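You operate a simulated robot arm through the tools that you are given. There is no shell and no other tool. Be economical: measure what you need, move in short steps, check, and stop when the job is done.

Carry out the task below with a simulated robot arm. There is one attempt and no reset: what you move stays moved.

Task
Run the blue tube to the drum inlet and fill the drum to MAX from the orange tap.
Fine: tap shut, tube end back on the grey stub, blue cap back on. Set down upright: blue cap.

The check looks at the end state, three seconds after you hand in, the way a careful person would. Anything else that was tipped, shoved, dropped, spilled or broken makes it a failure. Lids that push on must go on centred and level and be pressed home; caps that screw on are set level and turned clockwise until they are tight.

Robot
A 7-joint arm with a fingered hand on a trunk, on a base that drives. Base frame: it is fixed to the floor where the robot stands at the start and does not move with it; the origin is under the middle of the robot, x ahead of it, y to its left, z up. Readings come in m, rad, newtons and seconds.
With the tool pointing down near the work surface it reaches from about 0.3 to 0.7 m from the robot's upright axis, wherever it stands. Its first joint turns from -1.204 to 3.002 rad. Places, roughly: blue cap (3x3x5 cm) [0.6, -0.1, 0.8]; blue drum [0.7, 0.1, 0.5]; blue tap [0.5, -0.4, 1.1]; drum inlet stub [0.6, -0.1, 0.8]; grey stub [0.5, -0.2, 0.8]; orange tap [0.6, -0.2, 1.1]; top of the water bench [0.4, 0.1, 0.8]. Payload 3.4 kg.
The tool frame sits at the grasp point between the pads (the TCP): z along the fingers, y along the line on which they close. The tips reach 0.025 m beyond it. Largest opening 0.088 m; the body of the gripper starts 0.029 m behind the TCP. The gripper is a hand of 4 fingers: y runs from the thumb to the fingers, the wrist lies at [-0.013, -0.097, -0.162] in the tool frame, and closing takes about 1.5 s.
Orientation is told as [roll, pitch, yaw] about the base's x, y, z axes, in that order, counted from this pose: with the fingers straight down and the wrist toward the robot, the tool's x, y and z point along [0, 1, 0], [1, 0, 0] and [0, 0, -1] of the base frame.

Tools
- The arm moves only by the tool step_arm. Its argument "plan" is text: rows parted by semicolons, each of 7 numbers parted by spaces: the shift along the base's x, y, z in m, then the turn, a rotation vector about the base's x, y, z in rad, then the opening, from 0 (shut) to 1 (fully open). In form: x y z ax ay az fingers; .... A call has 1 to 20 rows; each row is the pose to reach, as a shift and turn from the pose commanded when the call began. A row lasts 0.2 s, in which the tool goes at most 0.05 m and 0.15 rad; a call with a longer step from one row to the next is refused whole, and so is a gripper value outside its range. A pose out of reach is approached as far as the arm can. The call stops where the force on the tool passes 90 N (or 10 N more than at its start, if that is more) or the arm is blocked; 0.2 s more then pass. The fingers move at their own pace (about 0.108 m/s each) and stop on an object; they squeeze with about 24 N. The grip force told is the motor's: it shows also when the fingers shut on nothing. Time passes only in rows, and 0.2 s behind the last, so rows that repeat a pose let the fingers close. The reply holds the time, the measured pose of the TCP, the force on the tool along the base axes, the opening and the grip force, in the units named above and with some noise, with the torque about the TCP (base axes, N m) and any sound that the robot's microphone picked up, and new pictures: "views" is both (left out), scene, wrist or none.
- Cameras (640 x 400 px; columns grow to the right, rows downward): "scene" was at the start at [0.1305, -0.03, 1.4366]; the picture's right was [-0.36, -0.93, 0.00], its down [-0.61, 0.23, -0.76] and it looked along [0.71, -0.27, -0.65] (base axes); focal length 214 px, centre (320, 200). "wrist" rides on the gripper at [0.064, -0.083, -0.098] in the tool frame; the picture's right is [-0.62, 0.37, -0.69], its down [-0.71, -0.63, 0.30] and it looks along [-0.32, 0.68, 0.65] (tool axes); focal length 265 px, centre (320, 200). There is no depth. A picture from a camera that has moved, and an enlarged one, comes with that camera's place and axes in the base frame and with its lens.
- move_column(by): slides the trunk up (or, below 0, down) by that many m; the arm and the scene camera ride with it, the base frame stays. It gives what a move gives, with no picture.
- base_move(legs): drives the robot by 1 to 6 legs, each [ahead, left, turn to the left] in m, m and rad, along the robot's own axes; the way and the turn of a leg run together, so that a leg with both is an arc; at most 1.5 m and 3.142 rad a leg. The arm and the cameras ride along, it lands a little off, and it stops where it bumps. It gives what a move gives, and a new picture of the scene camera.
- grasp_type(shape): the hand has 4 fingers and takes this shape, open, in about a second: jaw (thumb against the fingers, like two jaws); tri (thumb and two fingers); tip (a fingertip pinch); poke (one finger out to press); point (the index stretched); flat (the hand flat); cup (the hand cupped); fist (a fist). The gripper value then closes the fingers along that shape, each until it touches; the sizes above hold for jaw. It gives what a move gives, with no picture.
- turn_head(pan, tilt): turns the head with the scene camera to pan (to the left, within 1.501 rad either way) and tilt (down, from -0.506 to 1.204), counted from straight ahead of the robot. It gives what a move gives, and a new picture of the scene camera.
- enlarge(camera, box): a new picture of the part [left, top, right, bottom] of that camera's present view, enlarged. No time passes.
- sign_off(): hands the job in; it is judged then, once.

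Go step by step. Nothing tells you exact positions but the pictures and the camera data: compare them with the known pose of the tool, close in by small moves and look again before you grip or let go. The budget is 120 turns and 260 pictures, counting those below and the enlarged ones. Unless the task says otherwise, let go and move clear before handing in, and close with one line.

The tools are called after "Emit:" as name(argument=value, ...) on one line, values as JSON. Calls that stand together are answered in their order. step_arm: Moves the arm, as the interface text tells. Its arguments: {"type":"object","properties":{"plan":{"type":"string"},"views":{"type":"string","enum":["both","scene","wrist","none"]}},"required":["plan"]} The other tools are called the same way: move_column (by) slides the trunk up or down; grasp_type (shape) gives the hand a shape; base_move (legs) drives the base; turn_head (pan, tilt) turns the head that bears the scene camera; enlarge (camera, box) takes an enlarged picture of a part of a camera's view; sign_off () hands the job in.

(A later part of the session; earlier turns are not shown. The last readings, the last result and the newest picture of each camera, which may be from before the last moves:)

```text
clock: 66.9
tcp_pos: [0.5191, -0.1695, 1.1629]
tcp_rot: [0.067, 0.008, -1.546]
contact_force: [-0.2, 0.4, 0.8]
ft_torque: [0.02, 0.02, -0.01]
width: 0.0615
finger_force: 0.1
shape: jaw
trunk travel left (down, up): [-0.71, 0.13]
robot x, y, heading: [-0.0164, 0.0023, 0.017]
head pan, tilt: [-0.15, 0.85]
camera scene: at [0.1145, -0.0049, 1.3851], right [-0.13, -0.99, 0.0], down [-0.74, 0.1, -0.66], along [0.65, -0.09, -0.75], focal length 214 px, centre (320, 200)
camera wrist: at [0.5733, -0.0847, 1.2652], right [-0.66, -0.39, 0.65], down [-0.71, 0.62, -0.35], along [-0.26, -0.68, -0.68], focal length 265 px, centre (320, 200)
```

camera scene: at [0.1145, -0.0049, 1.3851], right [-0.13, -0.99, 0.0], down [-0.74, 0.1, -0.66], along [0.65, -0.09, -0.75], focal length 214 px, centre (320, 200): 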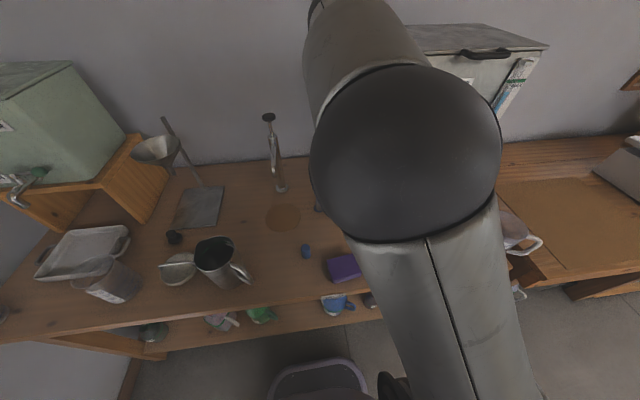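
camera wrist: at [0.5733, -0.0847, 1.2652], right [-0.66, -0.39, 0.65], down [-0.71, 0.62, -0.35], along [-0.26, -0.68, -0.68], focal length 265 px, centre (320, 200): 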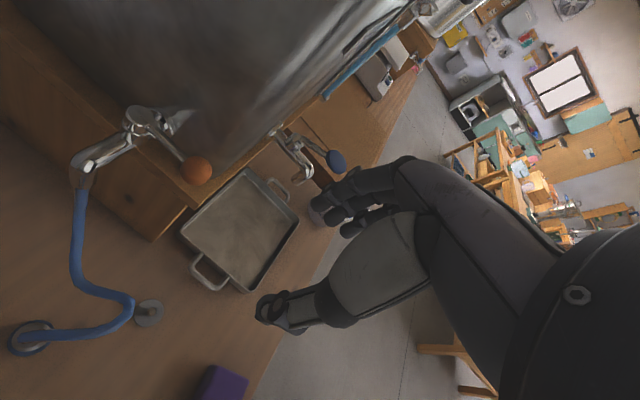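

The tank wall leaves little room beside the knob, so I'll come from the front with the hand pitched and pinch the knob from above and below. First I'll re-orient at a safe distance.

Emit:
step_arm(plan="-0.01 0 0 0 0 0.14 0.7; -0.02 0 0 0 0 0.28 0.7; -0.03 0 0 0 0 0.42 0.7; -0.04 0 0 0 0 0.56 0.7; -0.05 0 0 0 0 0.7 0.7; -0.06 0 0 0 0 0.84 0.7; -0.07 0 0 0 0 0.98 0.7; -0.08 0 0 0 0 1.12 0.7; -0.08 0 0 0 0 1.26 0.7; -0.08 0 0 0 0 1.4 0.7; -0.08 0 0 0 0 1.546 0.7; -0.08 0 0 0 0 1.546 0.7", views="none")

Emit:
step_arm(plan="0 0 0 0 -0.15 0 0.7; 0 0 0 0 -0.3 0 0.7; 0 0 0 0 -0.45 0 0.7; 0 0 0 0 -0.6 0 0.7; 0 0 0 0 -0.75 0 0.7; 0 0 0 0 -0.9 0 0.7; 0 0 0 0 -1.05 0 0.7; 0 0 0 0 -1.05 0 0.7", views="both")

```text
clock: 69.5
tcp_pos: [0.4795, -0.1819, 1.1398]
tcp_rot: [0.071, 0.008, 0.009]
contact_force: [0.3, 0.1, 0.6]
ft_torque: [0.01, 0.0, -0.01]
width: 0.0613
finger_force: 0.0
shape: jaw
out of reach, approached as far as the arm can: row 4, 5, 6, 7, 8, 9, 10, 11, 12
trunk travel left (down, up): [-0.71, 0.13]
robot x, y, heading: [-0.0174, 0.0054, 0.019]
head pan, tilt: [-0.15, 0.85]
```

```text
clock: 71.3
tcp_pos: [0.4762, -0.181, 1.1488]
tcp_rot: [0.058, -1.064, -0.002]
contact_force: [-0.3, -0.6, 0.2]
ft_torque: [-0.03, -0.01, 0.05]
width: 0.0611
finger_force: 0.0
shape: jaw
out of reach, approached as far as the arm can: row 1, 2, 3, 4, 5, 6
trunk travel left (down, up): [-0.71, 0.13]
robot x, y, heading: [-0.0159, 0.0057, 0.017]
head pan, tilt: [-0.15, 0.85]
camera scene: at [0.1175, -0.0076, 1.3922], right [-0.16, -0.99, 0.0], down [-0.68, 0.11, -0.72], along [0.71, -0.12, -0.69], focal length 214 px, centre (320, 200)
camera wrist: at [0.3467, -0.1223, 1.1247], right [-0.4, -0.66, 0.64], down [0.0, -0.7, -0.72], along [0.92, -0.29, 0.27], focal length 265 px, centre (320, 200)
```

scene: 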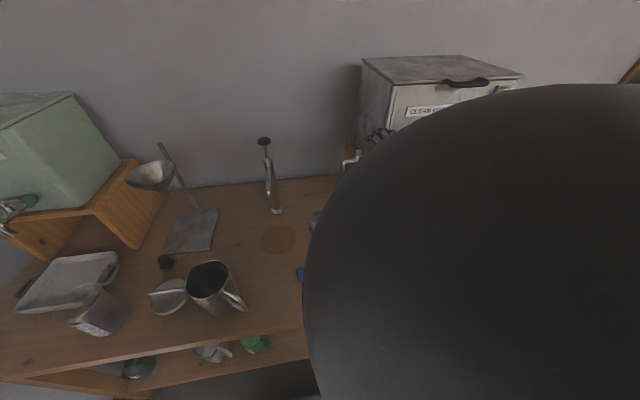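
wrist: 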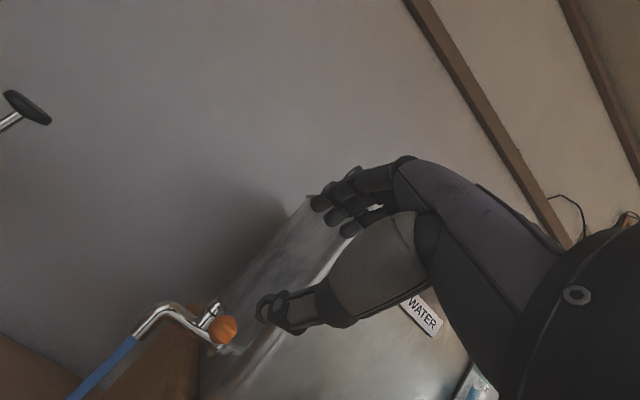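

The elbow is crowding the head, so I'll back the base off 0.18 m to give the arm room.

Emit:
base_move(legs=[[-0.18, 0, 0]])

Emit:
step_arm(plan="0.04 0 -0.01 0 0 0 0.7; 0.08 0 -0.02 0 0 0 0.7; 0.12 0 -0.03 0 0 0 0.7; 0.16 0 -0.04 0 0 0 0.7; 0.18 -0.01 -0.05 0 0 0 0.7", views="both")

```text
clock: 72.8
tcp_pos: [0.2934, -0.1851, 1.1488]
tcp_rot: [0.059, -1.067, -0.006]
contact_force: [0.0, -0.3, -0.7]
ft_torque: [0.04, -0.03, -0.02]
width: 0.0612
finger_force: 0.1
shape: jaw
trunk travel left (down, up): [-0.71, 0.13]
robot x, y, heading: [-0.1945, 0.0009, 0.011]
head pan, tilt: [-0.15, 0.85]
camera scene: at [-0.066, -0.0111, 1.3912], right [-0.17, -0.99, 0.0], down [-0.69, 0.12, -0.71], along [0.7, -0.12, -0.7], focal length 214 px, centre (320, 200)
```

scene: 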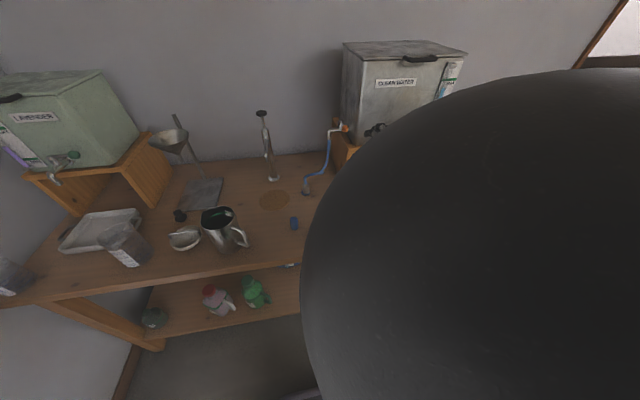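

```text
clock: 74.0
tcp_pos: [0.4779, -0.2042, 1.0991]
tcp_rot: [0.058, -1.066, 0.003]
contact_force: [0.0, -0.6, -0.5]
ft_torque: [-0.03, -0.04, -0.02]
width: 0.0613
finger_force: 0.2
shape: jaw
out of reach, approached as far as the arm can: row 1, 2, 3, 4, 5
trunk travel left (down, up): [-0.71, 0.13]
robot x, y, heading: [-0.1948, 0.0019, 0.012]
head pan, tilt: [-0.15, 0.85]
camera scene: at [-0.0677, -0.0078, 1.3852], right [-0.14, -0.99, 0.0], down [-0.74, 0.1, -0.66], along [0.65, -0.09, -0.75], focal length 214 px, centre (320, 200)
camera wrist: at [0.3467, -0.146, 1.0746], right [-0.39, -0.66, 0.64], down [0.0, -0.7, -0.72], along [0.92, -0.28, 0.27], focal length 265 px, centre (320, 200)
```

scene: 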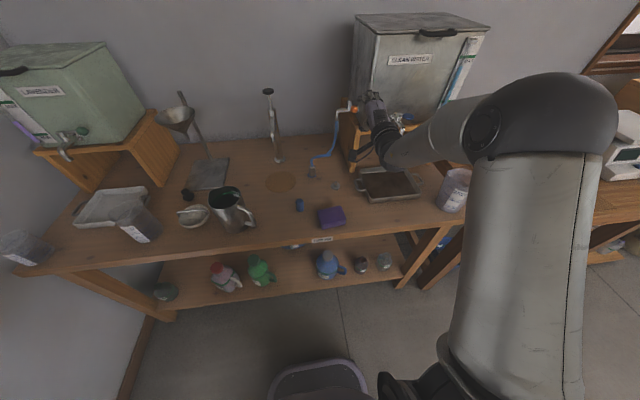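
wrist: 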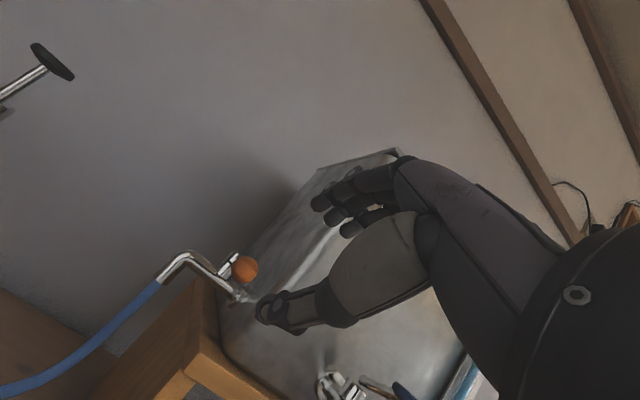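

From back here a lower trunk would let the head camera see the drum gauge while the hand works the tap. I'll lower the trunk in stages, raising the arm in step.

Emit:
move_column(by=-0.15)

Emit:
step_arm(plan="-0.02 0 0.045 0 0 0 0.7; -0.02 0 0.09 0 0 0 0.7; -0.02 0 0.13 0 0 0 0.7; -0.02 0 0.16 0 0 0 0.7", views="none")

Emit:
turn_head(pan=0.05, tilt=0.6)

```text
clock: 75.8
tcp_pos: [0.4765, -0.2056, 0.9487]
tcp_rot: [0.058, -1.065, 0.003]
contact_force: [-0.1, 0.6, -0.3]
ft_torque: [-0.01, 0.0, -0.03]
width: 0.0613
finger_force: 0.1
shape: jaw
trunk travel left (down, up): [-0.56, 0.28]
robot x, y, heading: [-0.197, 0.0037, 0.009]
head pan, tilt: [-0.15, 0.85]
```

```text
clock: 76.8
tcp_pos: [0.4585, -0.2053, 1.1105]
tcp_rot: [0.059, -1.065, 0.001]
contact_force: [-0.1, -0.7, 0.4]
ft_torque: [0.01, 0.01, 0.01]
width: 0.0617
finger_force: 0.0
shape: jaw
trunk travel left (down, up): [-0.56, 0.28]
robot x, y, heading: [-0.1975, 0.0036, 0.01]
head pan, tilt: [-0.15, 0.85]
```

```text
clock: 77.5
tcp_pos: [0.458, -0.2058, 1.1093]
tcp_rot: [0.057, -1.063, 0.004]
contact_force: [-0.1, 0.4, -0.7]
ft_torque: [0.0, 0.0, -0.03]
width: 0.0615
finger_force: 0.1
shape: jaw
trunk travel left (down, up): [-0.56, 0.28]
robot x, y, heading: [-0.1967, 0.0037, 0.007]
head pan, tilt: [0.051, 0.6]
camera scene: at [-0.0574, 0.0085, 1.2561], right [0.06, -1.0, 0.0], down [-0.56, -0.04, -0.82], along [0.82, 0.05, -0.57], focal length 214 px, centre (320, 200)
```

scene: 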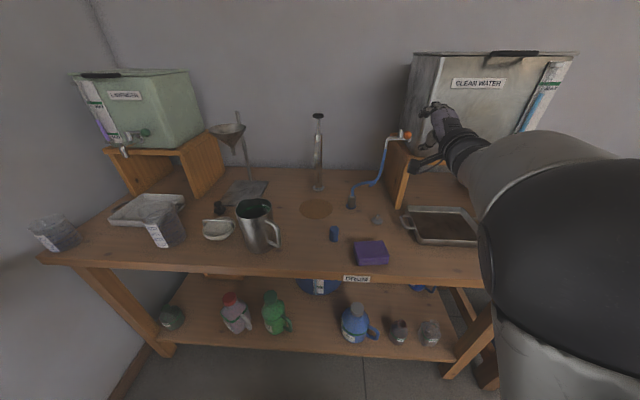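

The gauge comes into view as I go lower, so I'll continue in stages.

Emit:
move_column(by=-0.12)

Emit:
step_arm(plan="0 0 0.045 0 0 0 0.7; 0 0 0.09 0 0 0 0.7; 0 0 0.12 0 0 0 0.7", views="none")

Emit:
move_column(by=-0.1)

Emit:
step_arm(plan="0 0 0.045 0 0 0 0.7; 0 0 0.09 0 0 0 0.7; 0 0 0.1 0 0 0 0.7", views="none")

Emit:
turn_head(pan=0.0, tilt=0.45)

```text
clock: 79.0
tcp_pos: [0.4579, -0.2057, 0.9896]
tcp_rot: [0.059, -1.065, 0.003]
contact_force: [0.3, 0.0, 0.4]
ft_torque: [0.02, -0.04, -0.02]
width: 0.0613
finger_force: 0.1
shape: jaw
trunk travel left (down, up): [-0.44, 0.4]
robot x, y, heading: [-0.1977, 0.0039, 0.009]
head pan, tilt: [0.051, 0.6]
```

```text
clock: 79.8
tcp_pos: [0.4558, -0.2028, 1.1118]
tcp_rot: [0.057, -1.064, 0.003]
contact_force: [-0.3, -0.1, 0.5]
ft_torque: [0.0, 0.0, 0.02]
width: 0.0612
finger_force: 0.0
shape: jaw
trunk travel left (down, up): [-0.44, 0.4]
robot x, y, heading: [-0.1998, 0.0035, 0.008]
head pan, tilt: [0.051, 0.6]
```

```text
clock: 81.2
tcp_pos: [0.4562, -0.203, 1.0118]
tcp_rot: [0.059, -1.064, 0.004]
contact_force: [-0.2, -0.6, 0.1]
ft_torque: [0.0, -0.04, -0.01]
width: 0.0615
finger_force: 0.0
shape: jaw
trunk travel left (down, up): [-0.34, 0.5]
robot x, y, heading: [-0.1949, 0.0002, 0.013]
head pan, tilt: [0.051, 0.6]
```

```text
clock: 82.0
tcp_pos: [0.4574, -0.2031, 1.1128]
tcp_rot: [0.06, -1.064, 0.0]
contact_force: [0.2, -0.5, -0.2]
ft_torque: [0.01, 0.0, -0.01]
width: 0.0614
finger_force: 0.2
shape: jaw
trunk travel left (down, up): [-0.34, 0.5]
robot x, y, heading: [-0.1983, 0.0045, 0.009]
head pan, tilt: [0.051, 0.6]
```

```text
clock: 82.7
tcp_pos: [0.4566, -0.2023, 1.1126]
tcp_rot: [0.06, -1.064, 0.004]
contact_force: [0.6, 0.1, 0.9]
ft_torque: [0.04, 0.03, 0.03]
width: 0.0615
finger_force: 0.0
shape: jaw
trunk travel left (down, up): [-0.34, 0.5]
robot x, y, heading: [-0.1975, 0.0057, 0.011]
head pan, tilt: [0.0, 0.45]
camera scene: at [-0.0537, 0.0041, 1.0496], right [0.01, -1.0, 0.0], down [-0.44, -0.01, -0.9], along [0.9, 0.01, -0.44], focal length 214 px, centre (320, 200)
```

scene: 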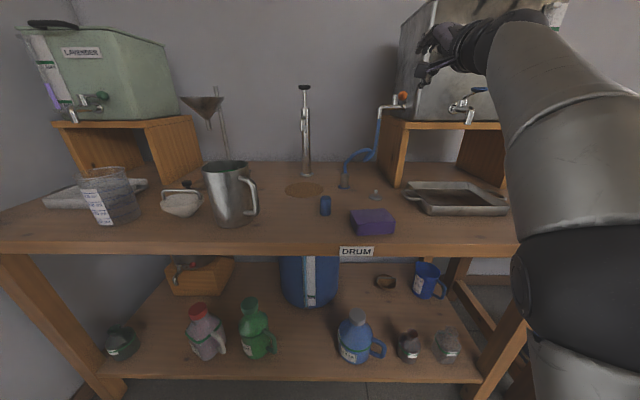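

Emit:
enlarge(camera="scene", box=[270, 230, 350, 320])

Emit:
enlarge(camera="scene", box=[360, 10, 520, 150])

```text
4.44 times, centred on (310, 275) of scene
camera zoom: at [-0.0537, 0.0041, 1.0496], right [0.01, -1.0, 0.0], down [-0.44, -0.01, -0.9], along [0.9, 0.01, -0.44], focal length 953 px, centre (364, -133)
```

zoom: 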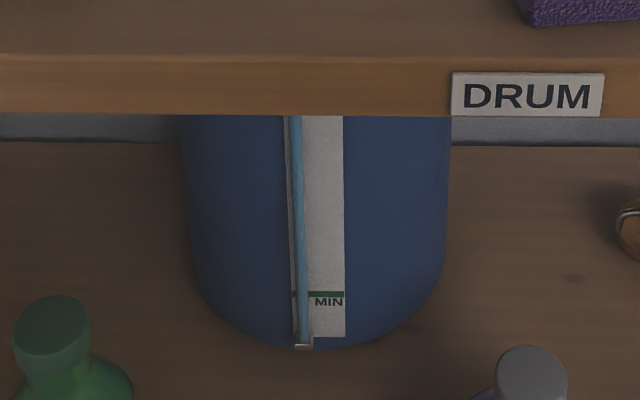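

```text
2.86 times, centred on (440, 80) of scene
camera zoom: at [-0.0537, 0.0041, 1.0496], right [0.01, -1.0, 0.0], down [-0.44, -0.01, -0.9], along [0.9, 0.01, -0.44], focal length 613 px, centre (-23, 543)
```

zoom: 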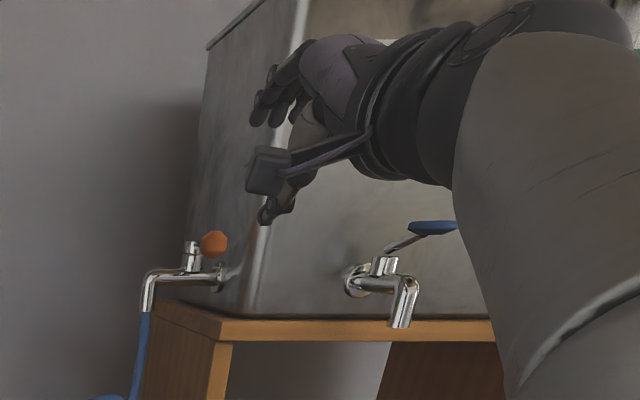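

The bench edge just hides MAX. I need the camera about 0.1 m lower.

Emit:
move_column(by=-0.12)

Emit:
step_arm(plan="0 0 0.045 0 0 0 0.7; 0 0 0.09 0 0 0 0.7; 0 0 0.12 0 0 0 0.7", views="wrist")

Emit:
enlarge(camera="scene", box=[270, 180, 350, 270])

Emit:
enlarge(camera="scene", box=[320, 0, 640, 200])

```text
clock: 84.2
tcp_pos: [0.4573, -0.2034, 0.9923]
tcp_rot: [0.06, -1.066, 0.003]
contact_force: [0.5, -1.3, 0.5]
ft_torque: [-0.01, 0.0, 0.02]
width: 0.0615
finger_force: 0.1
shape: jaw
trunk travel left (down, up): [-0.22, 0.62]
robot x, y, heading: [-0.1964, 0.0011, 0.015]
head pan, tilt: [0.0, 0.45]
```

```text
clock: 85.0
tcp_pos: [0.4224, -0.1969, 1.0469]
tcp_rot: [0.06, -1.064, 0.002]
contact_force: [-0.5, -0.5, 1.0]
ft_torque: [0.0, -0.02, -0.01]
width: 0.0614
finger_force: 0.0
shape: jaw
out of reach, approached as far as the arm can: row 1, 2, 3
trunk travel left (down, up): [-0.22, 0.62]
robot x, y, heading: [-0.197, 0.001, 0.012]
head pan, tilt: [0.0, 0.45]
camera wrist: at [0.2921, -0.1382, 1.0231], right [-0.39, -0.66, 0.64], down [0.0, -0.69, -0.72], along [0.92, -0.28, 0.27], focal length 265 px, centre (320, 200)
```

wrist: 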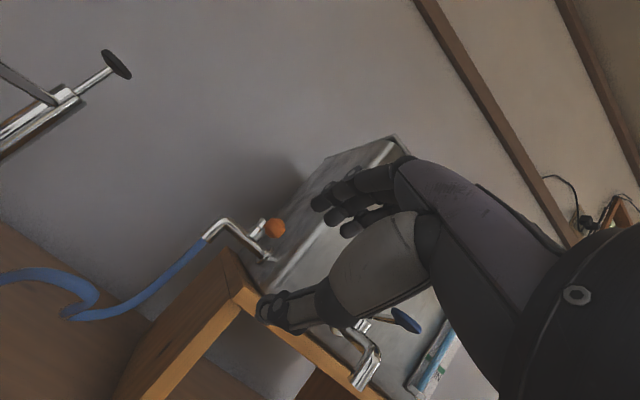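

```text
4.44 times, centred on (310, 225) of scene
camera zoom: at [-0.0538, 0.0043, 0.9297], right [0.01, -1.0, 0.0], down [-0.44, -0.01, -0.9], along [0.9, 0.01, -0.44], focal length 953 px, centre (364, 89)
```

zoom: 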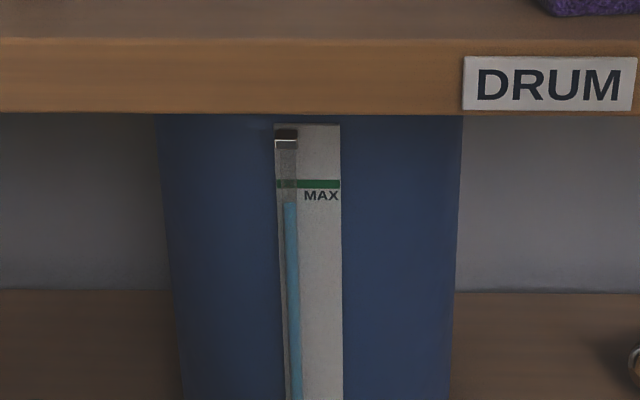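

```text
2.00 times, centred on (480, 100) of scene
camera zoom: at [-0.0538, 0.0043, 0.9297], right [0.01, -1.0, 0.0], down [-0.44, -0.01, -0.9], along [0.9, 0.01, -0.44], focal length 429 px, centre (0, 400)
```

zoom: 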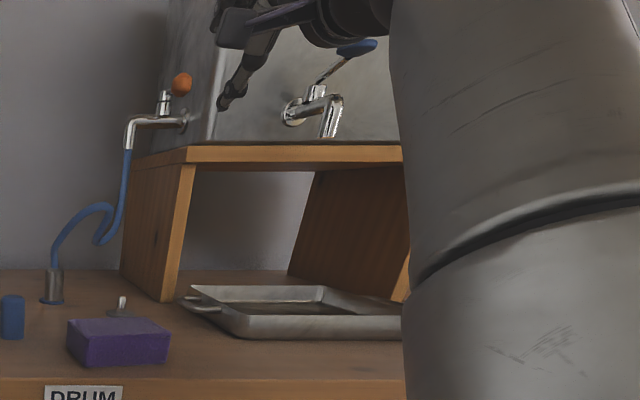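

The gauge is clearly visible here, with the level just under MAX. The arm needs a flatter hand for this trunk height, so I'll pitch it towards horizontal.

Emit:
move_column(by=0.03)

Emit:
step_arm(plan="0 0 0 0 -0.13 0 0.7; 0 0 0 0 -0.26 0 0.7; 0 0 0 0 -0.4 0 0.7; 0.0 0 0 0 -0.45 0 0.7", views="none")

Emit:
step_arm(plan="0.03 0 0.0 0 0 0 0.7; 0.06 0 0.0 0 0 0 0.7; 0.09 0 0.0 0 0 0 0.7", views="both")

```text
clock: 85.7
tcp_pos: [0.4228, -0.1975, 1.078]
tcp_rot: [0.059, -1.063, 0.004]
contact_force: [1.1, 0.3, -0.2]
ft_torque: [-0.03, 0.0, 0.03]
width: 0.0614
finger_force: 0.1
shape: jaw
trunk travel left (down, up): [-0.25, 0.59]
robot x, y, heading: [-0.1969, 0.0018, 0.009]
head pan, tilt: [0.0, 0.45]
```

```text
clock: 86.7
tcp_pos: [0.4325, -0.1869, 1.0655]
tcp_rot: [-0.031, -1.434, 0.105]
contact_force: [-1.0, 0.6, 0.5]
ft_torque: [-0.02, 0.02, -0.02]
width: 0.0613
finger_force: 0.0
shape: jaw
out of reach, approached as far as the arm can: row 3, 4
trunk travel left (down, up): [-0.25, 0.59]
robot x, y, heading: [-0.1965, 0.0024, 0.01]
head pan, tilt: [0.0, 0.45]
```

```text
clock: 87.5
tcp_pos: [0.4901, -0.1814, 1.0619]
tcp_rot: [-0.033, -1.433, 0.113]
contact_force: [-0.1, 0.6, 0.1]
ft_torque: [-0.01, -0.02, -0.02]
width: 0.0615
finger_force: 0.0
shape: jaw
out of reach, approached as far as the arm can: row 3
trunk travel left (down, up): [-0.25, 0.59]
robot x, y, heading: [-0.1959, 0.0016, 0.009]
head pan, tilt: [0.0, 0.45]
camera scene: at [-0.0535, 0.0042, 0.9596], right [0.01, -1.0, 0.0], down [-0.44, -0.01, -0.9], along [0.9, 0.01, -0.44], focal length 214 px, centre (320, 200)
camera wrist: at [0.3763, -0.1265, 0.9924], right [-0.58, -0.67, 0.46], down [0.27, -0.7, -0.66], along [0.77, -0.26, 0.59], focal length 265 px, centre (320, 200)
```

scene: 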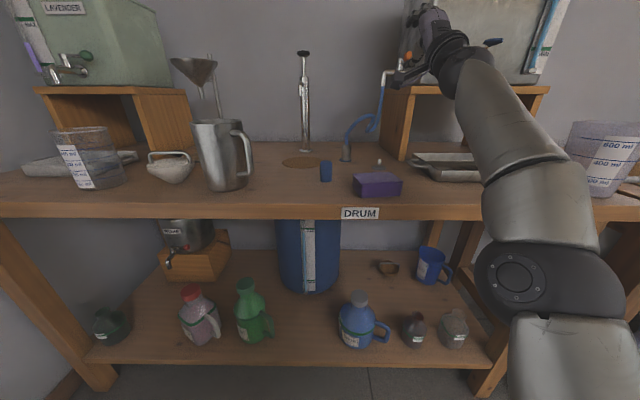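
wrist: 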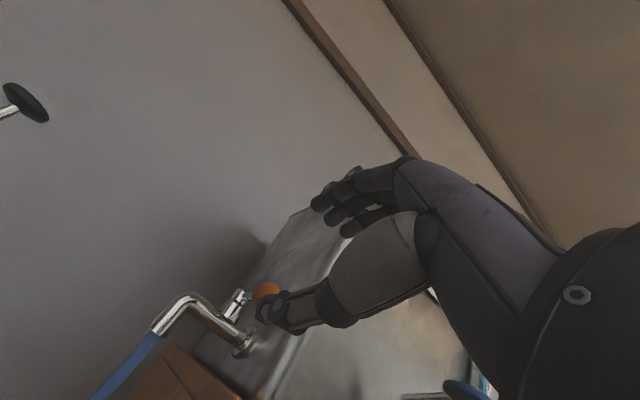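

Emit:
step_arm(plan="-0.03 -0.01 0 0 0 0 0.7; -0.06 -0.02 0 0 0 0 0.7; -0.09 -0.03 0 0 0 0 0.7; -0.12 -0.03 0 0 0 0 0.7", views="none")

Emit:
base_move(legs=[[0.11, 0, 0]])

Emit:
move_column(by=-0.045)

Emit:
step_arm(plan="0 0 0.02 0 0 0 0.7; 0 0 0.04 0 0 0 0.7; 0.02 0 0.06 0 0 0 0.7; 0.04 0 0.06 0 0 0 0.7", views="both")

```text
clock: 88.5
tcp_pos: [0.3707, -0.2131, 1.064]
tcp_rot: [-0.023, -1.432, 0.101]
contact_force: [0.5, -0.6, 0.4]
ft_torque: [0.0, -0.01, 0.01]
width: 0.0614
finger_force: 0.0
shape: jaw
trunk travel left (down, up): [-0.25, 0.59]
robot x, y, heading: [-0.1992, 0.0013, 0.011]
head pan, tilt: [0.0, 0.45]
```

```text
clock: 89.7
tcp_pos: [0.483, -0.2134, 1.0653]
tcp_rot: [-0.028, -1.432, 0.104]
contact_force: [-1.3, 1.1, -0.6]
ft_torque: [-0.01, 0.04, -0.02]
width: 0.0616
finger_force: 0.0
shape: jaw
trunk travel left (down, up): [-0.25, 0.59]
robot x, y, heading: [-0.0825, 0.0036, 0.012]
head pan, tilt: [0.0, 0.45]
camera scene: at [0.0601, 0.0051, 0.9597], right [0.01, -1.0, 0.0], down [-0.44, 0.0, -0.9], along [0.9, 0.01, -0.44], focal length 214 px, centre (320, 200)
```

scene: 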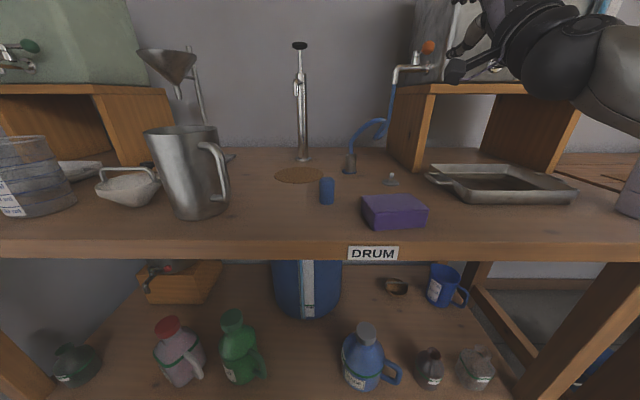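

```text
clock: 90.6
tcp_pos: [0.482, -0.2132, 1.0202]
tcp_rot: [-0.03, -1.436, 0.105]
contact_force: [0.1, 0.4, -1.3]
ft_torque: [0.04, 0.01, 0.0]
width: 0.0614
finger_force: 0.0
shape: jaw
trunk travel left (down, up): [-0.205, 0.635]
robot x, y, heading: [-0.084, 0.0042, 0.009]
head pan, tilt: [0.0, 0.45]
```

```text
clock: 91.6
tcp_pos: [0.5225, -0.2117, 1.0811]
tcp_rot: [-0.027, -1.433, 0.099]
contact_force: [-0.5, 0.3, 0.7]
ft_torque: [0.04, 0.02, 0.0]
width: 0.0617
finger_force: 0.1
shape: jaw
trunk travel left (down, up): [-0.205, 0.635]
robot x, y, heading: [-0.0832, 0.0035, 0.01]
head pan, tilt: [0.0, 0.45]
camera scene: at [0.0601, 0.0051, 0.9147], right [0.01, -1.0, 0.0], down [-0.44, 0.0, -0.9], along [0.9, 0.01, -0.44], focal length 214 px, centre (320, 200)
camera wrist: at [0.4092, -0.1558, 1.0112], right [-0.59, -0.67, 0.46], down [0.27, -0.7, -0.66], along [0.76, -0.27, 0.59], focal length 265 px, centre (320, 200)
```

scene: 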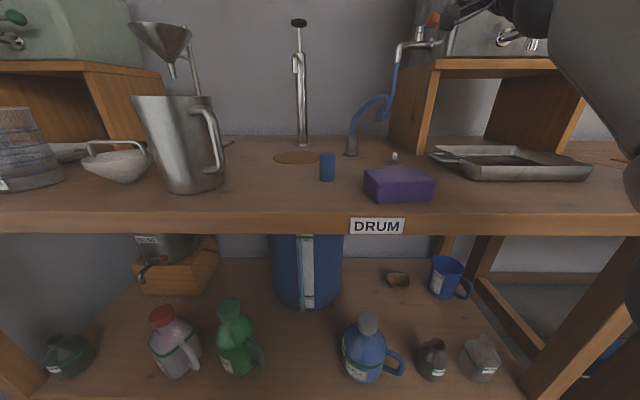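
wrist: 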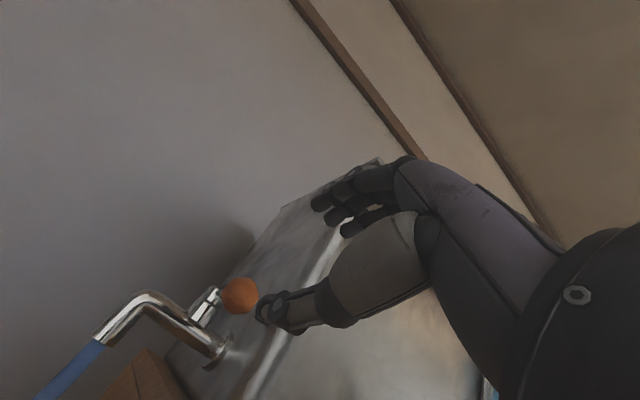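

The knob is confirmed at about (0.602, -0.214, 1.050), 27 mm across. I'll line up in front of it.

Emit:
step_arm(plan="0.01 0.004 -0.015 0 0 0 0.8; 0.02 0.004 -0.031 0 0 0 0.8; 0.03 0.004 -0.031 0 0 0 0.8; 0.03 0.004 -0.031 0 0 0 0.8", views="wrist")

Emit:
turn_head(pan=-0.15, tilt=0.25)

Emit:
enlarge(camera="scene", box=[340, 50, 500, 150])

```text
clock: 92.6
tcp_pos: [0.5535, -0.2084, 1.0501]
tcp_rot: [-0.028, -1.433, 0.105]
contact_force: [0.9, 0.6, -0.2]
ft_torque: [0.04, 0.02, -0.04]
width: 0.0701
finger_force: 0.2
shape: jaw
trunk travel left (down, up): [-0.205, 0.635]
robot x, y, heading: [-0.0809, 0.0014, 0.006]
head pan, tilt: [0.0, 0.45]
camera wrist: at [0.4385, -0.1534, 0.9797], right [-0.59, -0.66, 0.46], down [0.27, -0.7, -0.66], along [0.76, -0.26, 0.59], focal length 265 px, centre (320, 200)
```

wrist: 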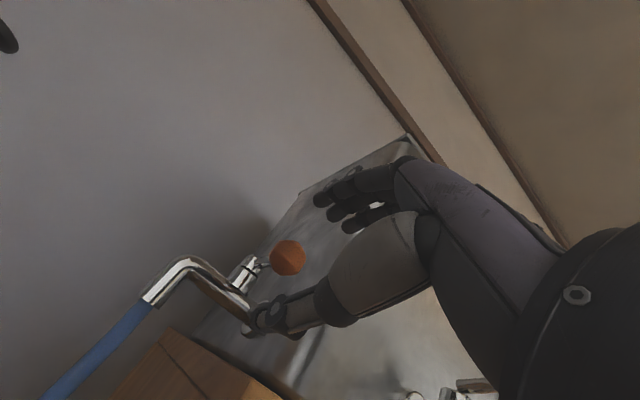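

```text
clock: 93.3
tcp_pos: [0.5517, -0.2093, 1.0491]
tcp_rot: [-0.032, -1.433, 0.106]
contact_force: [0.2, -0.6, -0.2]
ft_torque: [0.01, 0.0, 0.0]
width: 0.0701
finger_force: 0.0
shape: jaw
trunk travel left (down, up): [-0.205, 0.635]
robot x, y, heading: [-0.0827, -0.0044, 0.011]
head pan, tilt: [-0.15, 0.25]
camera scene: at [0.0606, -0.0088, 0.9333], right [-0.14, -0.99, 0.0], down [-0.25, 0.03, -0.97], along [0.96, -0.13, -0.25], focal length 214 px, centre (320, 200)
```

scene: 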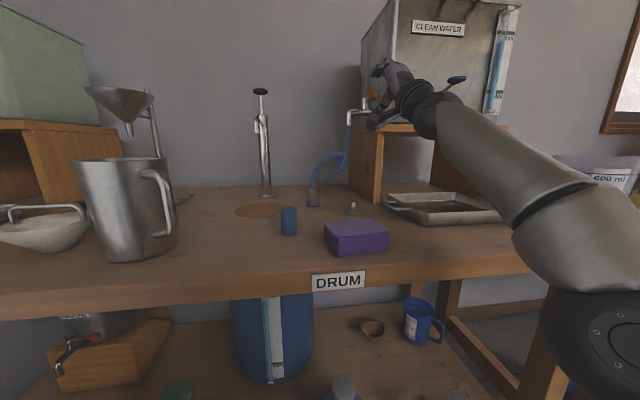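

```text
4.00 times, centred on (420, 100) of scene
camera zoom: at [0.0606, -0.0088, 0.9333], right [-0.14, -0.99, 0.0], down [-0.25, 0.03, -0.97], along [0.96, -0.13, -0.25], focal length 858 px, centre (-80, 600)
```

zoom: 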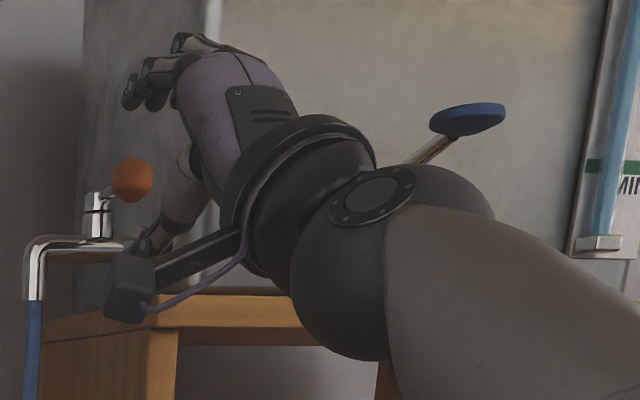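

The head view now covers the knob, the hand and the drum gauge together. I'll advance onto the knob.

Emit:
step_arm(plan="0.015 0 0 0 0 0 0.8; 0.03 0 0 0 0 0 0.8; 0.042 0 0 0 0 0 0.8; 0.042 0 0 0 0 0 0.8", views="wrist")

Emit:
enlarge(camera="scene", box=[340, 50, 440, 150])

Emit:
enlarge(camera="scene", box=[220, 280, 340, 390])

```text
clock: 94.3
tcp_pos: [0.5682, -0.2088, 1.0482]
tcp_rot: [-0.03, -1.435, 0.106]
contact_force: [-0.5, 0.2, 0.7]
ft_torque: [0.01, 0.0, -0.02]
width: 0.0702
finger_force: 0.0
shape: jaw
out of reach, approached as far as the arm can: row 2, 3, 4
trunk travel left (down, up): [-0.205, 0.635]
robot x, y, heading: [-0.0841, 0.0037, 0.01]
head pan, tilt: [-0.15, 0.25]
camera wrist: at [0.4544, -0.1534, 0.9792], right [-0.59, -0.66, 0.46], down [0.27, -0.7, -0.66], along [0.76, -0.26, 0.59], focal length 265 px, centre (320, 200)
```

wrist: 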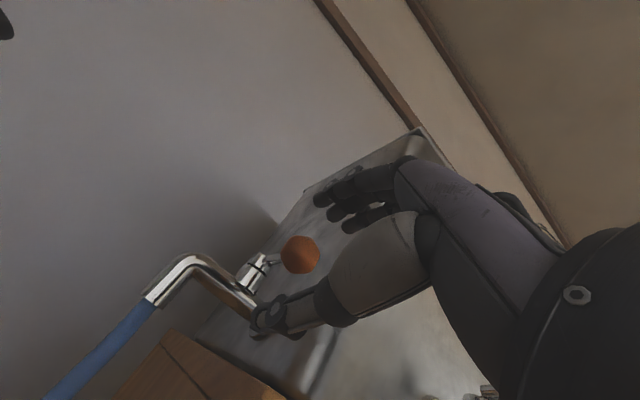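

```text
4.00 times, centred on (390, 100) of scene
camera zoom: at [0.0606, -0.0088, 0.9333], right [-0.14, -0.99, 0.0], down [-0.24, 0.03, -0.97], along [0.96, -0.14, -0.25], focal length 858 px, centre (40, 600)
```

zoom: 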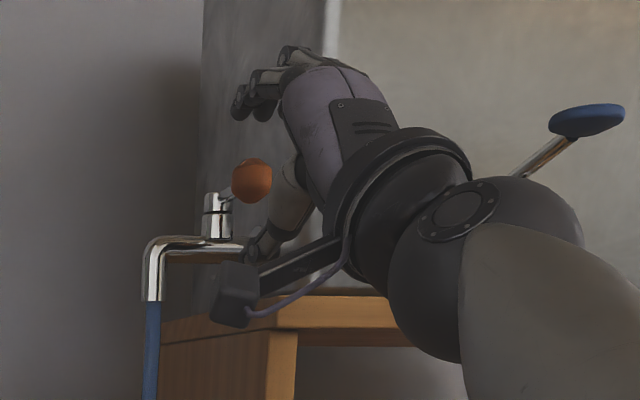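

```text
3.64 times, centred on (280, 335) of scene
camera zoom: at [0.0606, -0.0088, 0.9333], right [-0.14, -0.99, 0.0], down [-0.24, 0.03, -0.97], along [0.96, -0.14, -0.25], focal length 780 px, centre (466, -291)
```

zoom: 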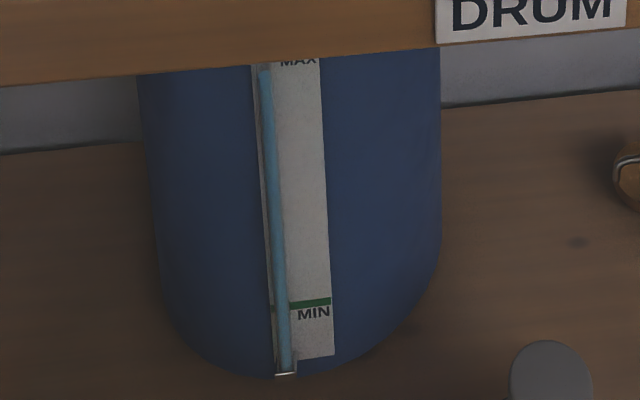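

Two things to fix: the arm is at its reach limit and MAX is just hidden. I'll retract slightly, lower the trunk, and bring the base a little closer.

Emit:
step_arm(plan="-0.03 0 0.0 0 0 0 0.8; -0.06 0 0.0 0 0 0 0.8; -0.08 0 0.01 0 0 0 0.8", views="none")

Emit:
move_column(by=-0.06)

Emit:
base_move(legs=[[0.045, 0, 0]])

Emit:
step_arm(plan="0 0 0.025 0 0 0 0.8; 0 0 0.05 0 0 0 0.8; 0.02 0 0.05 0 0 0 0.8; 0.02 0 0.05 0 0 0 0.8", views="both")

Emit:
enlarge(camera="scene", box=[200, 240, 340, 390])

```text
clock: 95.1
tcp_pos: [0.4884, -0.2093, 1.0574]
tcp_rot: [-0.026, -1.433, 0.103]
contact_force: [0.2, 0.0, 0.5]
ft_torque: [-0.01, -0.02, 0.01]
width: 0.07
finger_force: 0.1
shape: jaw
trunk travel left (down, up): [-0.205, 0.635]
robot x, y, heading: [-0.0817, 0.0, 0.006]
head pan, tilt: [-0.15, 0.25]
```

```text
clock: 96.1
tcp_pos: [0.4892, -0.2103, 0.998]
tcp_rot: [-0.031, -1.432, 0.104]
contact_force: [-0.3, 0.2, -0.4]
ft_torque: [0.01, -0.02, -0.02]
width: 0.0702
finger_force: 0.1
shape: jaw
trunk travel left (down, up): [-0.145, 0.695]
robot x, y, heading: [-0.0869, 0.0022, 0.01]
head pan, tilt: [-0.15, 0.25]
```

```text
clock: 97.0
tcp_pos: [0.5366, -0.2113, 0.999]
tcp_rot: [-0.029, -1.433, 0.104]
contact_force: [-0.3, -0.4, -0.6]
ft_torque: [-0.02, 0.03, -0.01]
width: 0.0702
finger_force: 0.1
shape: jaw
trunk travel left (down, up): [-0.145, 0.695]
robot x, y, heading: [-0.0352, 0.0053, 0.016]
head pan, tilt: [-0.15, 0.25]
camera scene: at [0.1072, -0.0084, 0.8733], right [-0.14, -0.99, 0.0], down [-0.24, 0.03, -0.97], along [0.96, -0.14, -0.25], focal length 214 px, centre (320, 200)
```

scene: 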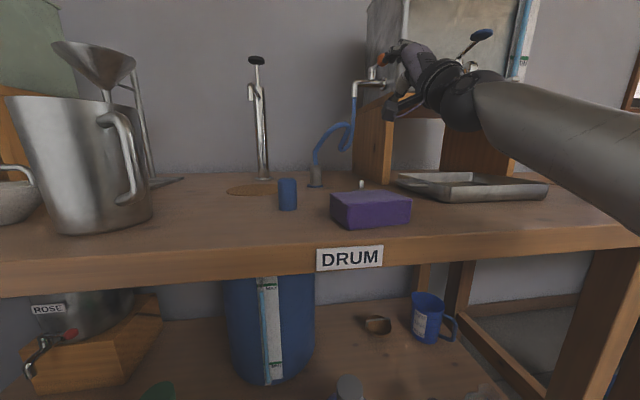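

```text
clock: 98.0
tcp_pos: [0.5562, -0.2085, 1.0458]
tcp_rot: [-0.03, -1.432, 0.105]
contact_force: [0.1, 1.1, -0.3]
ft_torque: [-0.01, -0.02, -0.01]
width: 0.0704
finger_force: 0.2
shape: jaw
trunk travel left (down, up): [-0.145, 0.695]
robot x, y, heading: [-0.0369, 0.0055, 0.006]
head pan, tilt: [-0.15, 0.25]
camera scene: at [0.1074, -0.0084, 0.8733], right [-0.14, -0.99, 0.0], down [-0.24, 0.03, -0.97], along [0.96, -0.14, -0.25], focal length 214 px, centre (320, 200)
camera wrist: at [0.4422, -0.1517, 0.9757], right [-0.59, -0.66, 0.46], down [0.27, -0.7, -0.66], along [0.76, -0.26, 0.59], focal length 265 px, centre (320, 200)
```

scene: 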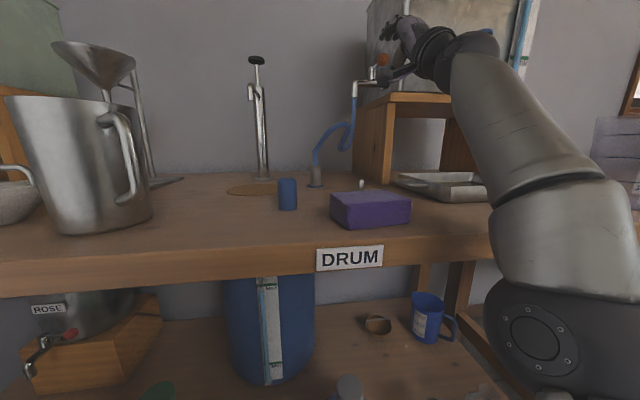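
wrist: 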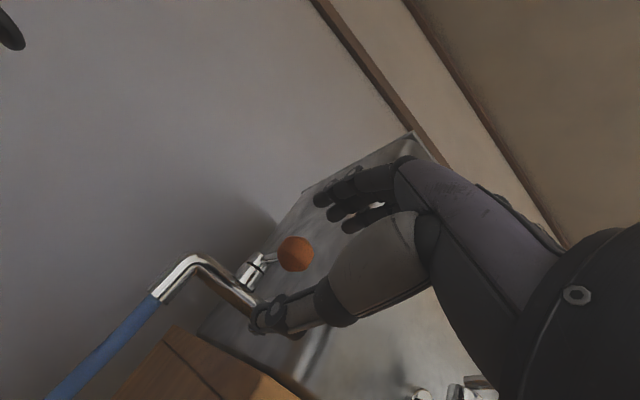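

```text
2.67 times, centred on (270, 315) of scene
camera zoom: at [0.1074, -0.0084, 0.8733], right [-0.14, -0.99, 0.0], down [-0.24, 0.03, -0.97], along [0.96, -0.14, -0.25], focal length 572 px, centre (453, -107)
```

zoom: 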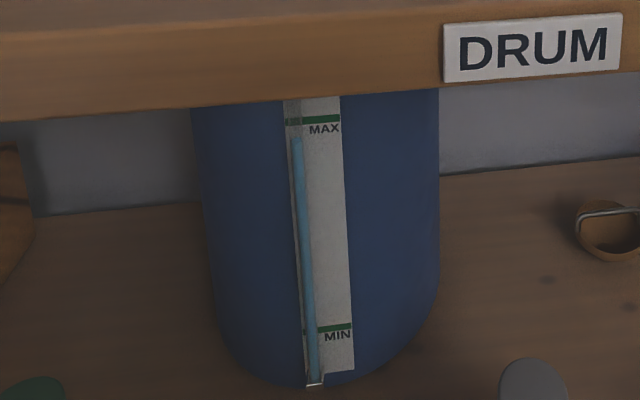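

MAX is now in view with the level a little below it, and the hand is in reach. Advancing onto the knob.

Emit:
step_arm(plan="0.015 0 0.002 0 0 0 0.8; 0.03 0 0.003 0 0 0 0.8; 0.042 0 0.004 0 0 0 0.8; 0.042 0 0.004 0 0 0 0.8", views="wrist")

Emit:
enlarge(camera="scene", box=[345, 10, 445, 110])

```text
clock: 99.0
tcp_pos: [0.5552, -0.2072, 1.0466]
tcp_rot: [-0.027, -1.435, 0.104]
contact_force: [-0.1, 0.0, 1.1]
ft_torque: [0.02, -0.01, -0.04]
width: 0.0699
finger_force: 0.1
shape: jaw
out of reach, approached as far as the arm can: row 1, 2, 3, 4
trunk travel left (down, up): [-0.145, 0.695]
robot x, y, heading: [-0.0382, 0.0022, 0.005]
head pan, tilt: [-0.15, 0.25]
camera wrist: at [0.4417, -0.152, 0.9761], right [-0.59, -0.66, 0.46], down [0.27, -0.7, -0.66], along [0.76, -0.27, 0.59], focal length 265 px, centre (320, 200)
```

wrist: 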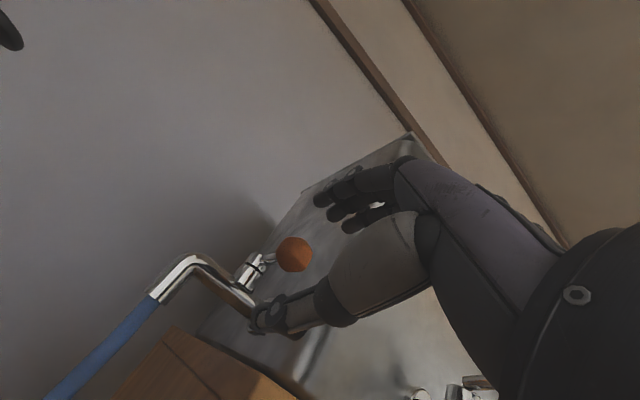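

```text
4.00 times, centred on (395, 60) of scene
camera zoom: at [0.1072, -0.0084, 0.8733], right [-0.14, -0.99, 0.0], down [-0.24, 0.03, -0.97], along [0.96, -0.14, -0.25], focal length 858 px, centre (20, 760)
```

zoom: 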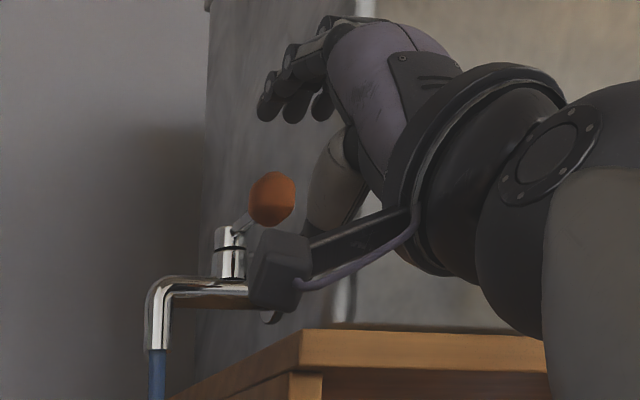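

Emit:
step_arm(plan="-0.02 0 0.004 0 0 0 0.8; -0.03 0 0.004 0 0 0 0.8", views="none")

Emit:
base_move(legs=[[0.045, 0, 0]])

Emit:
turn_head(pan=0.0, tilt=0.6)

Emit:
enlarge(camera="scene", box=[240, 180, 380, 300])

```text
clock: 99.6
tcp_pos: [0.5243, -0.2084, 1.05]
tcp_rot: [-0.034, -1.434, 0.108]
contact_force: [1.3, -0.2, 0.2]
ft_torque: [-0.02, 0.03, 0.03]
width: 0.0703
finger_force: 0.1
shape: jaw
trunk travel left (down, up): [-0.145, 0.695]
robot x, y, heading: [-0.0359, 0.0018, 0.009]
head pan, tilt: [-0.15, 0.25]
```

```text
clock: 100.5
tcp_pos: [0.5701, -0.2069, 1.0486]
tcp_rot: [-0.027, -1.433, 0.106]
contact_force: [1.5, -0.2, -0.3]
ft_torque: [0.01, 0.0, 0.03]
width: 0.0704
finger_force: 0.0
shape: jaw
trunk travel left (down, up): [-0.145, 0.695]
robot x, y, heading: [0.0037, 0.0005, 0.014]
head pan, tilt: [-0.15, 0.25]
camera scene: at [0.1517, -0.0078, 0.8733], right [-0.14, -0.99, 0.0], down [-0.24, 0.03, -0.97], along [0.96, -0.13, -0.25], focal length 214 px, centre (320, 200)
```

scene: 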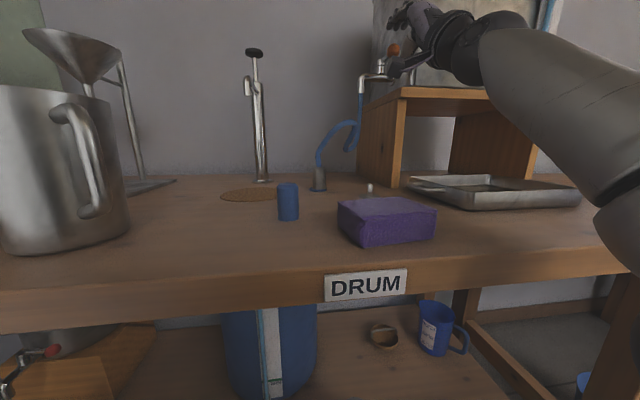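

```text
clock: 101.4
tcp_pos: [0.57, -0.2074, 1.049]
tcp_rot: [-0.03, -1.433, 0.105]
contact_force: [0.6, -0.6, -0.1]
ft_torque: [0.0, 0.04, 0.0]
width: 0.0703
finger_force: 0.0
shape: jaw
trunk travel left (down, up): [-0.145, 0.695]
robot x, y, heading: [0.01, 0.0048, 0.011]
head pan, tilt: [0.0, 0.6]
camera scene: at [0.1476, 0.0061, 0.8412], right [0.01, -1.0, 0.0], down [-0.56, -0.01, -0.83], along [0.83, 0.01, -0.56], focal length 214 px, centre (320, 200)
```

scene: 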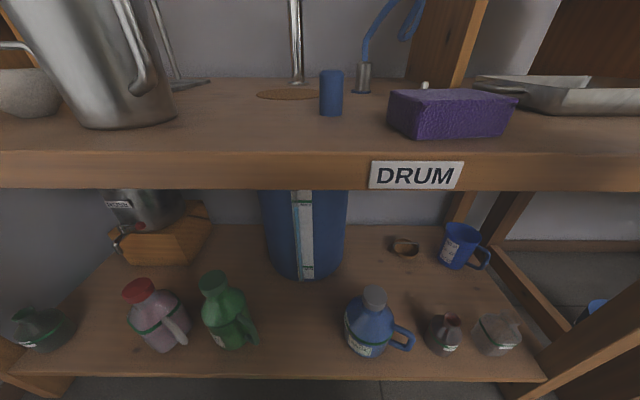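

```text
3.33 times, centred on (310, 240) of scene
camera zoom: at [0.1476, 0.0061, 0.8412], right [0.01, -1.0, 0.0], down [-0.56, -0.01, -0.83], along [0.83, 0.01, -0.56], focal length 715 px, centre (353, 67)
```

zoom: 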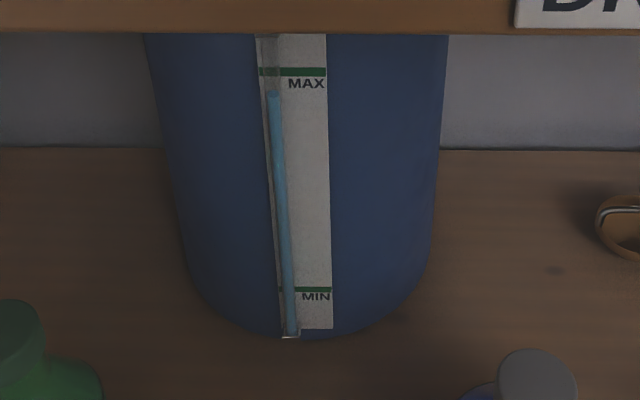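

The gauge is fully visible, with the level at roughly 91% of the MIN–MAX span. Now I'll reach onto the knob.

Emit:
step_arm(plan="0.014 0 0.001 0 0 0 0.8; 0.027 0 0.001 0 0 0 0.8; 0.027 0 0.001 0 0 0 0.8", views="wrist")

Emit:
enlarge(camera="wrist", box=[200, 140, 420, 360])

```text
clock: 102.2
tcp_pos: [0.5799, -0.2106, 1.0597]
tcp_rot: [-0.017, -1.454, 0.09]
contact_force: [-1.1, -0.3, -0.1]
ft_torque: [-0.01, -0.03, 0.0]
width: 0.0702
finger_force: 0.1
shape: jaw
trunk travel left (down, up): [-0.145, 0.695]
robot x, y, heading: [0.0072, 0.0017, 0.011]
head pan, tilt: [0.0, 0.6]
camera wrist: at [0.4674, -0.1539, 0.9886], right [-0.6, -0.66, 0.45], down [0.28, -0.7, -0.66], along [0.75, -0.27, 0.6], focal length 265 px, centre (320, 200)
```

wrist: 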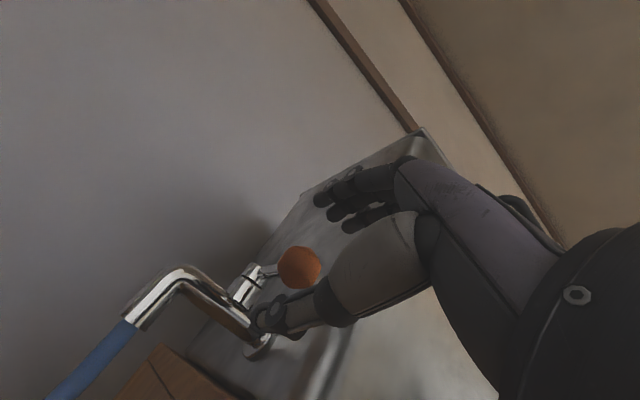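

```text
1.82 times, centred on (310, 250) of wrist
camera zoom: at [0.4674, -0.1539, 0.9886], right [-0.6, -0.66, 0.45], down [0.28, -0.7, -0.66], along [0.75, -0.27, 0.6], focal length 483 px, centre (338, 109)
```

zoom: 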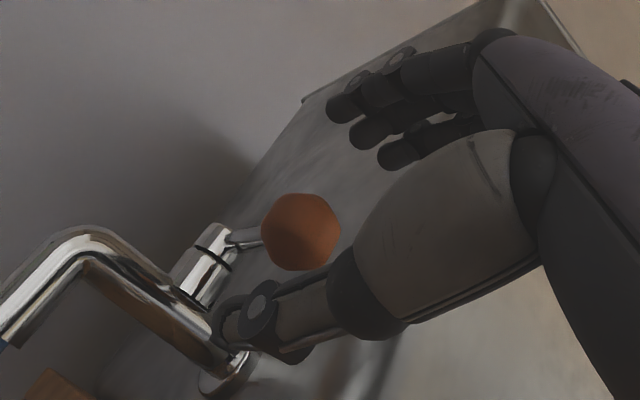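

Emit:
step_arm(plan="0.006 0 -0.006 0 0 0 0.8; 0.012 0 -0.01 0 0 0 0.8; 0.012 0 -0.01 0 0 0 0.8", views="none")

Emit:
enlarge(camera="wrist", box=[200, 140, 420, 360])

```text
clock: 103.2
tcp_pos: [0.5772, -0.2091, 1.0633]
tcp_rot: [-0.045, -1.479, 0.114]
contact_force: [0.1, -0.3, -0.3]
ft_torque: [-0.04, -0.02, 0.02]
width: 0.07
finger_force: 0.1
shape: jaw
trunk travel left (down, up): [-0.145, 0.695]
robot x, y, heading: [0.006, 0.0034, 0.006]
head pan, tilt: [0.0, 0.6]
stopped in row 3: the arm was blocked; the commanded pose is now the measured one
```

```text
1.82 times, centred on (310, 250) of wrist
camera zoom: at [0.4664, -0.1531, 0.9884], right [-0.61, -0.66, 0.43], down [0.29, -0.7, -0.65], along [0.73, -0.27, 0.62], focal length 483 px, centre (338, 109)
```

zoom: 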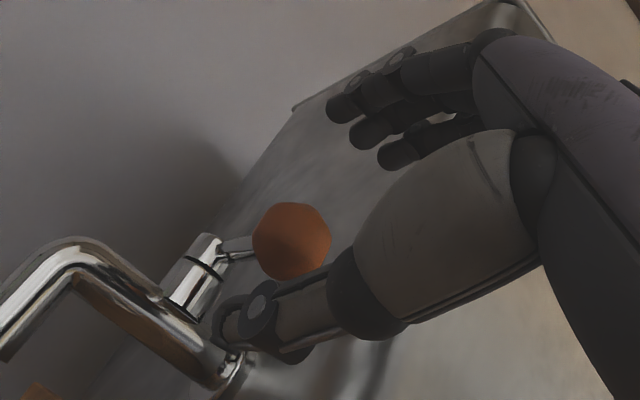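

Something is blocking the arm, possibly the forearm against the bench edge. I'll look that way.

Emit:
turn_head(pan=-0.9, tilt=0.3)

```text
clock: 104.4
tcp_pos: [0.5764, -0.2084, 1.0621]
tcp_rot: [-0.041, -1.477, 0.114]
contact_force: [-0.1, -1.2, -0.7]
ft_torque: [-0.01, -0.02, 0.03]
width: 0.0701
finger_force: 0.1
shape: jaw
trunk travel left (down, up): [-0.145, 0.695]
robot x, y, heading: [0.0047, 0.0038, 0.014]
head pan, tilt: [-0.901, 0.3]
camera scene: at [0.104, -0.069, 0.8699], right [-0.78, -0.63, -0.01], down [-0.17, 0.23, -0.96], along [0.61, -0.74, -0.29], focal length 214 px, centre (320, 200)
```

scene: 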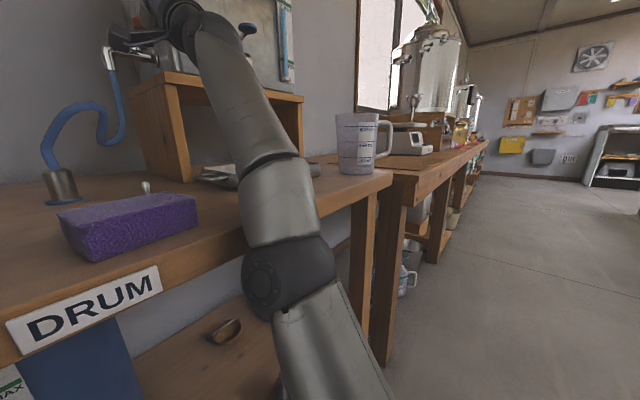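

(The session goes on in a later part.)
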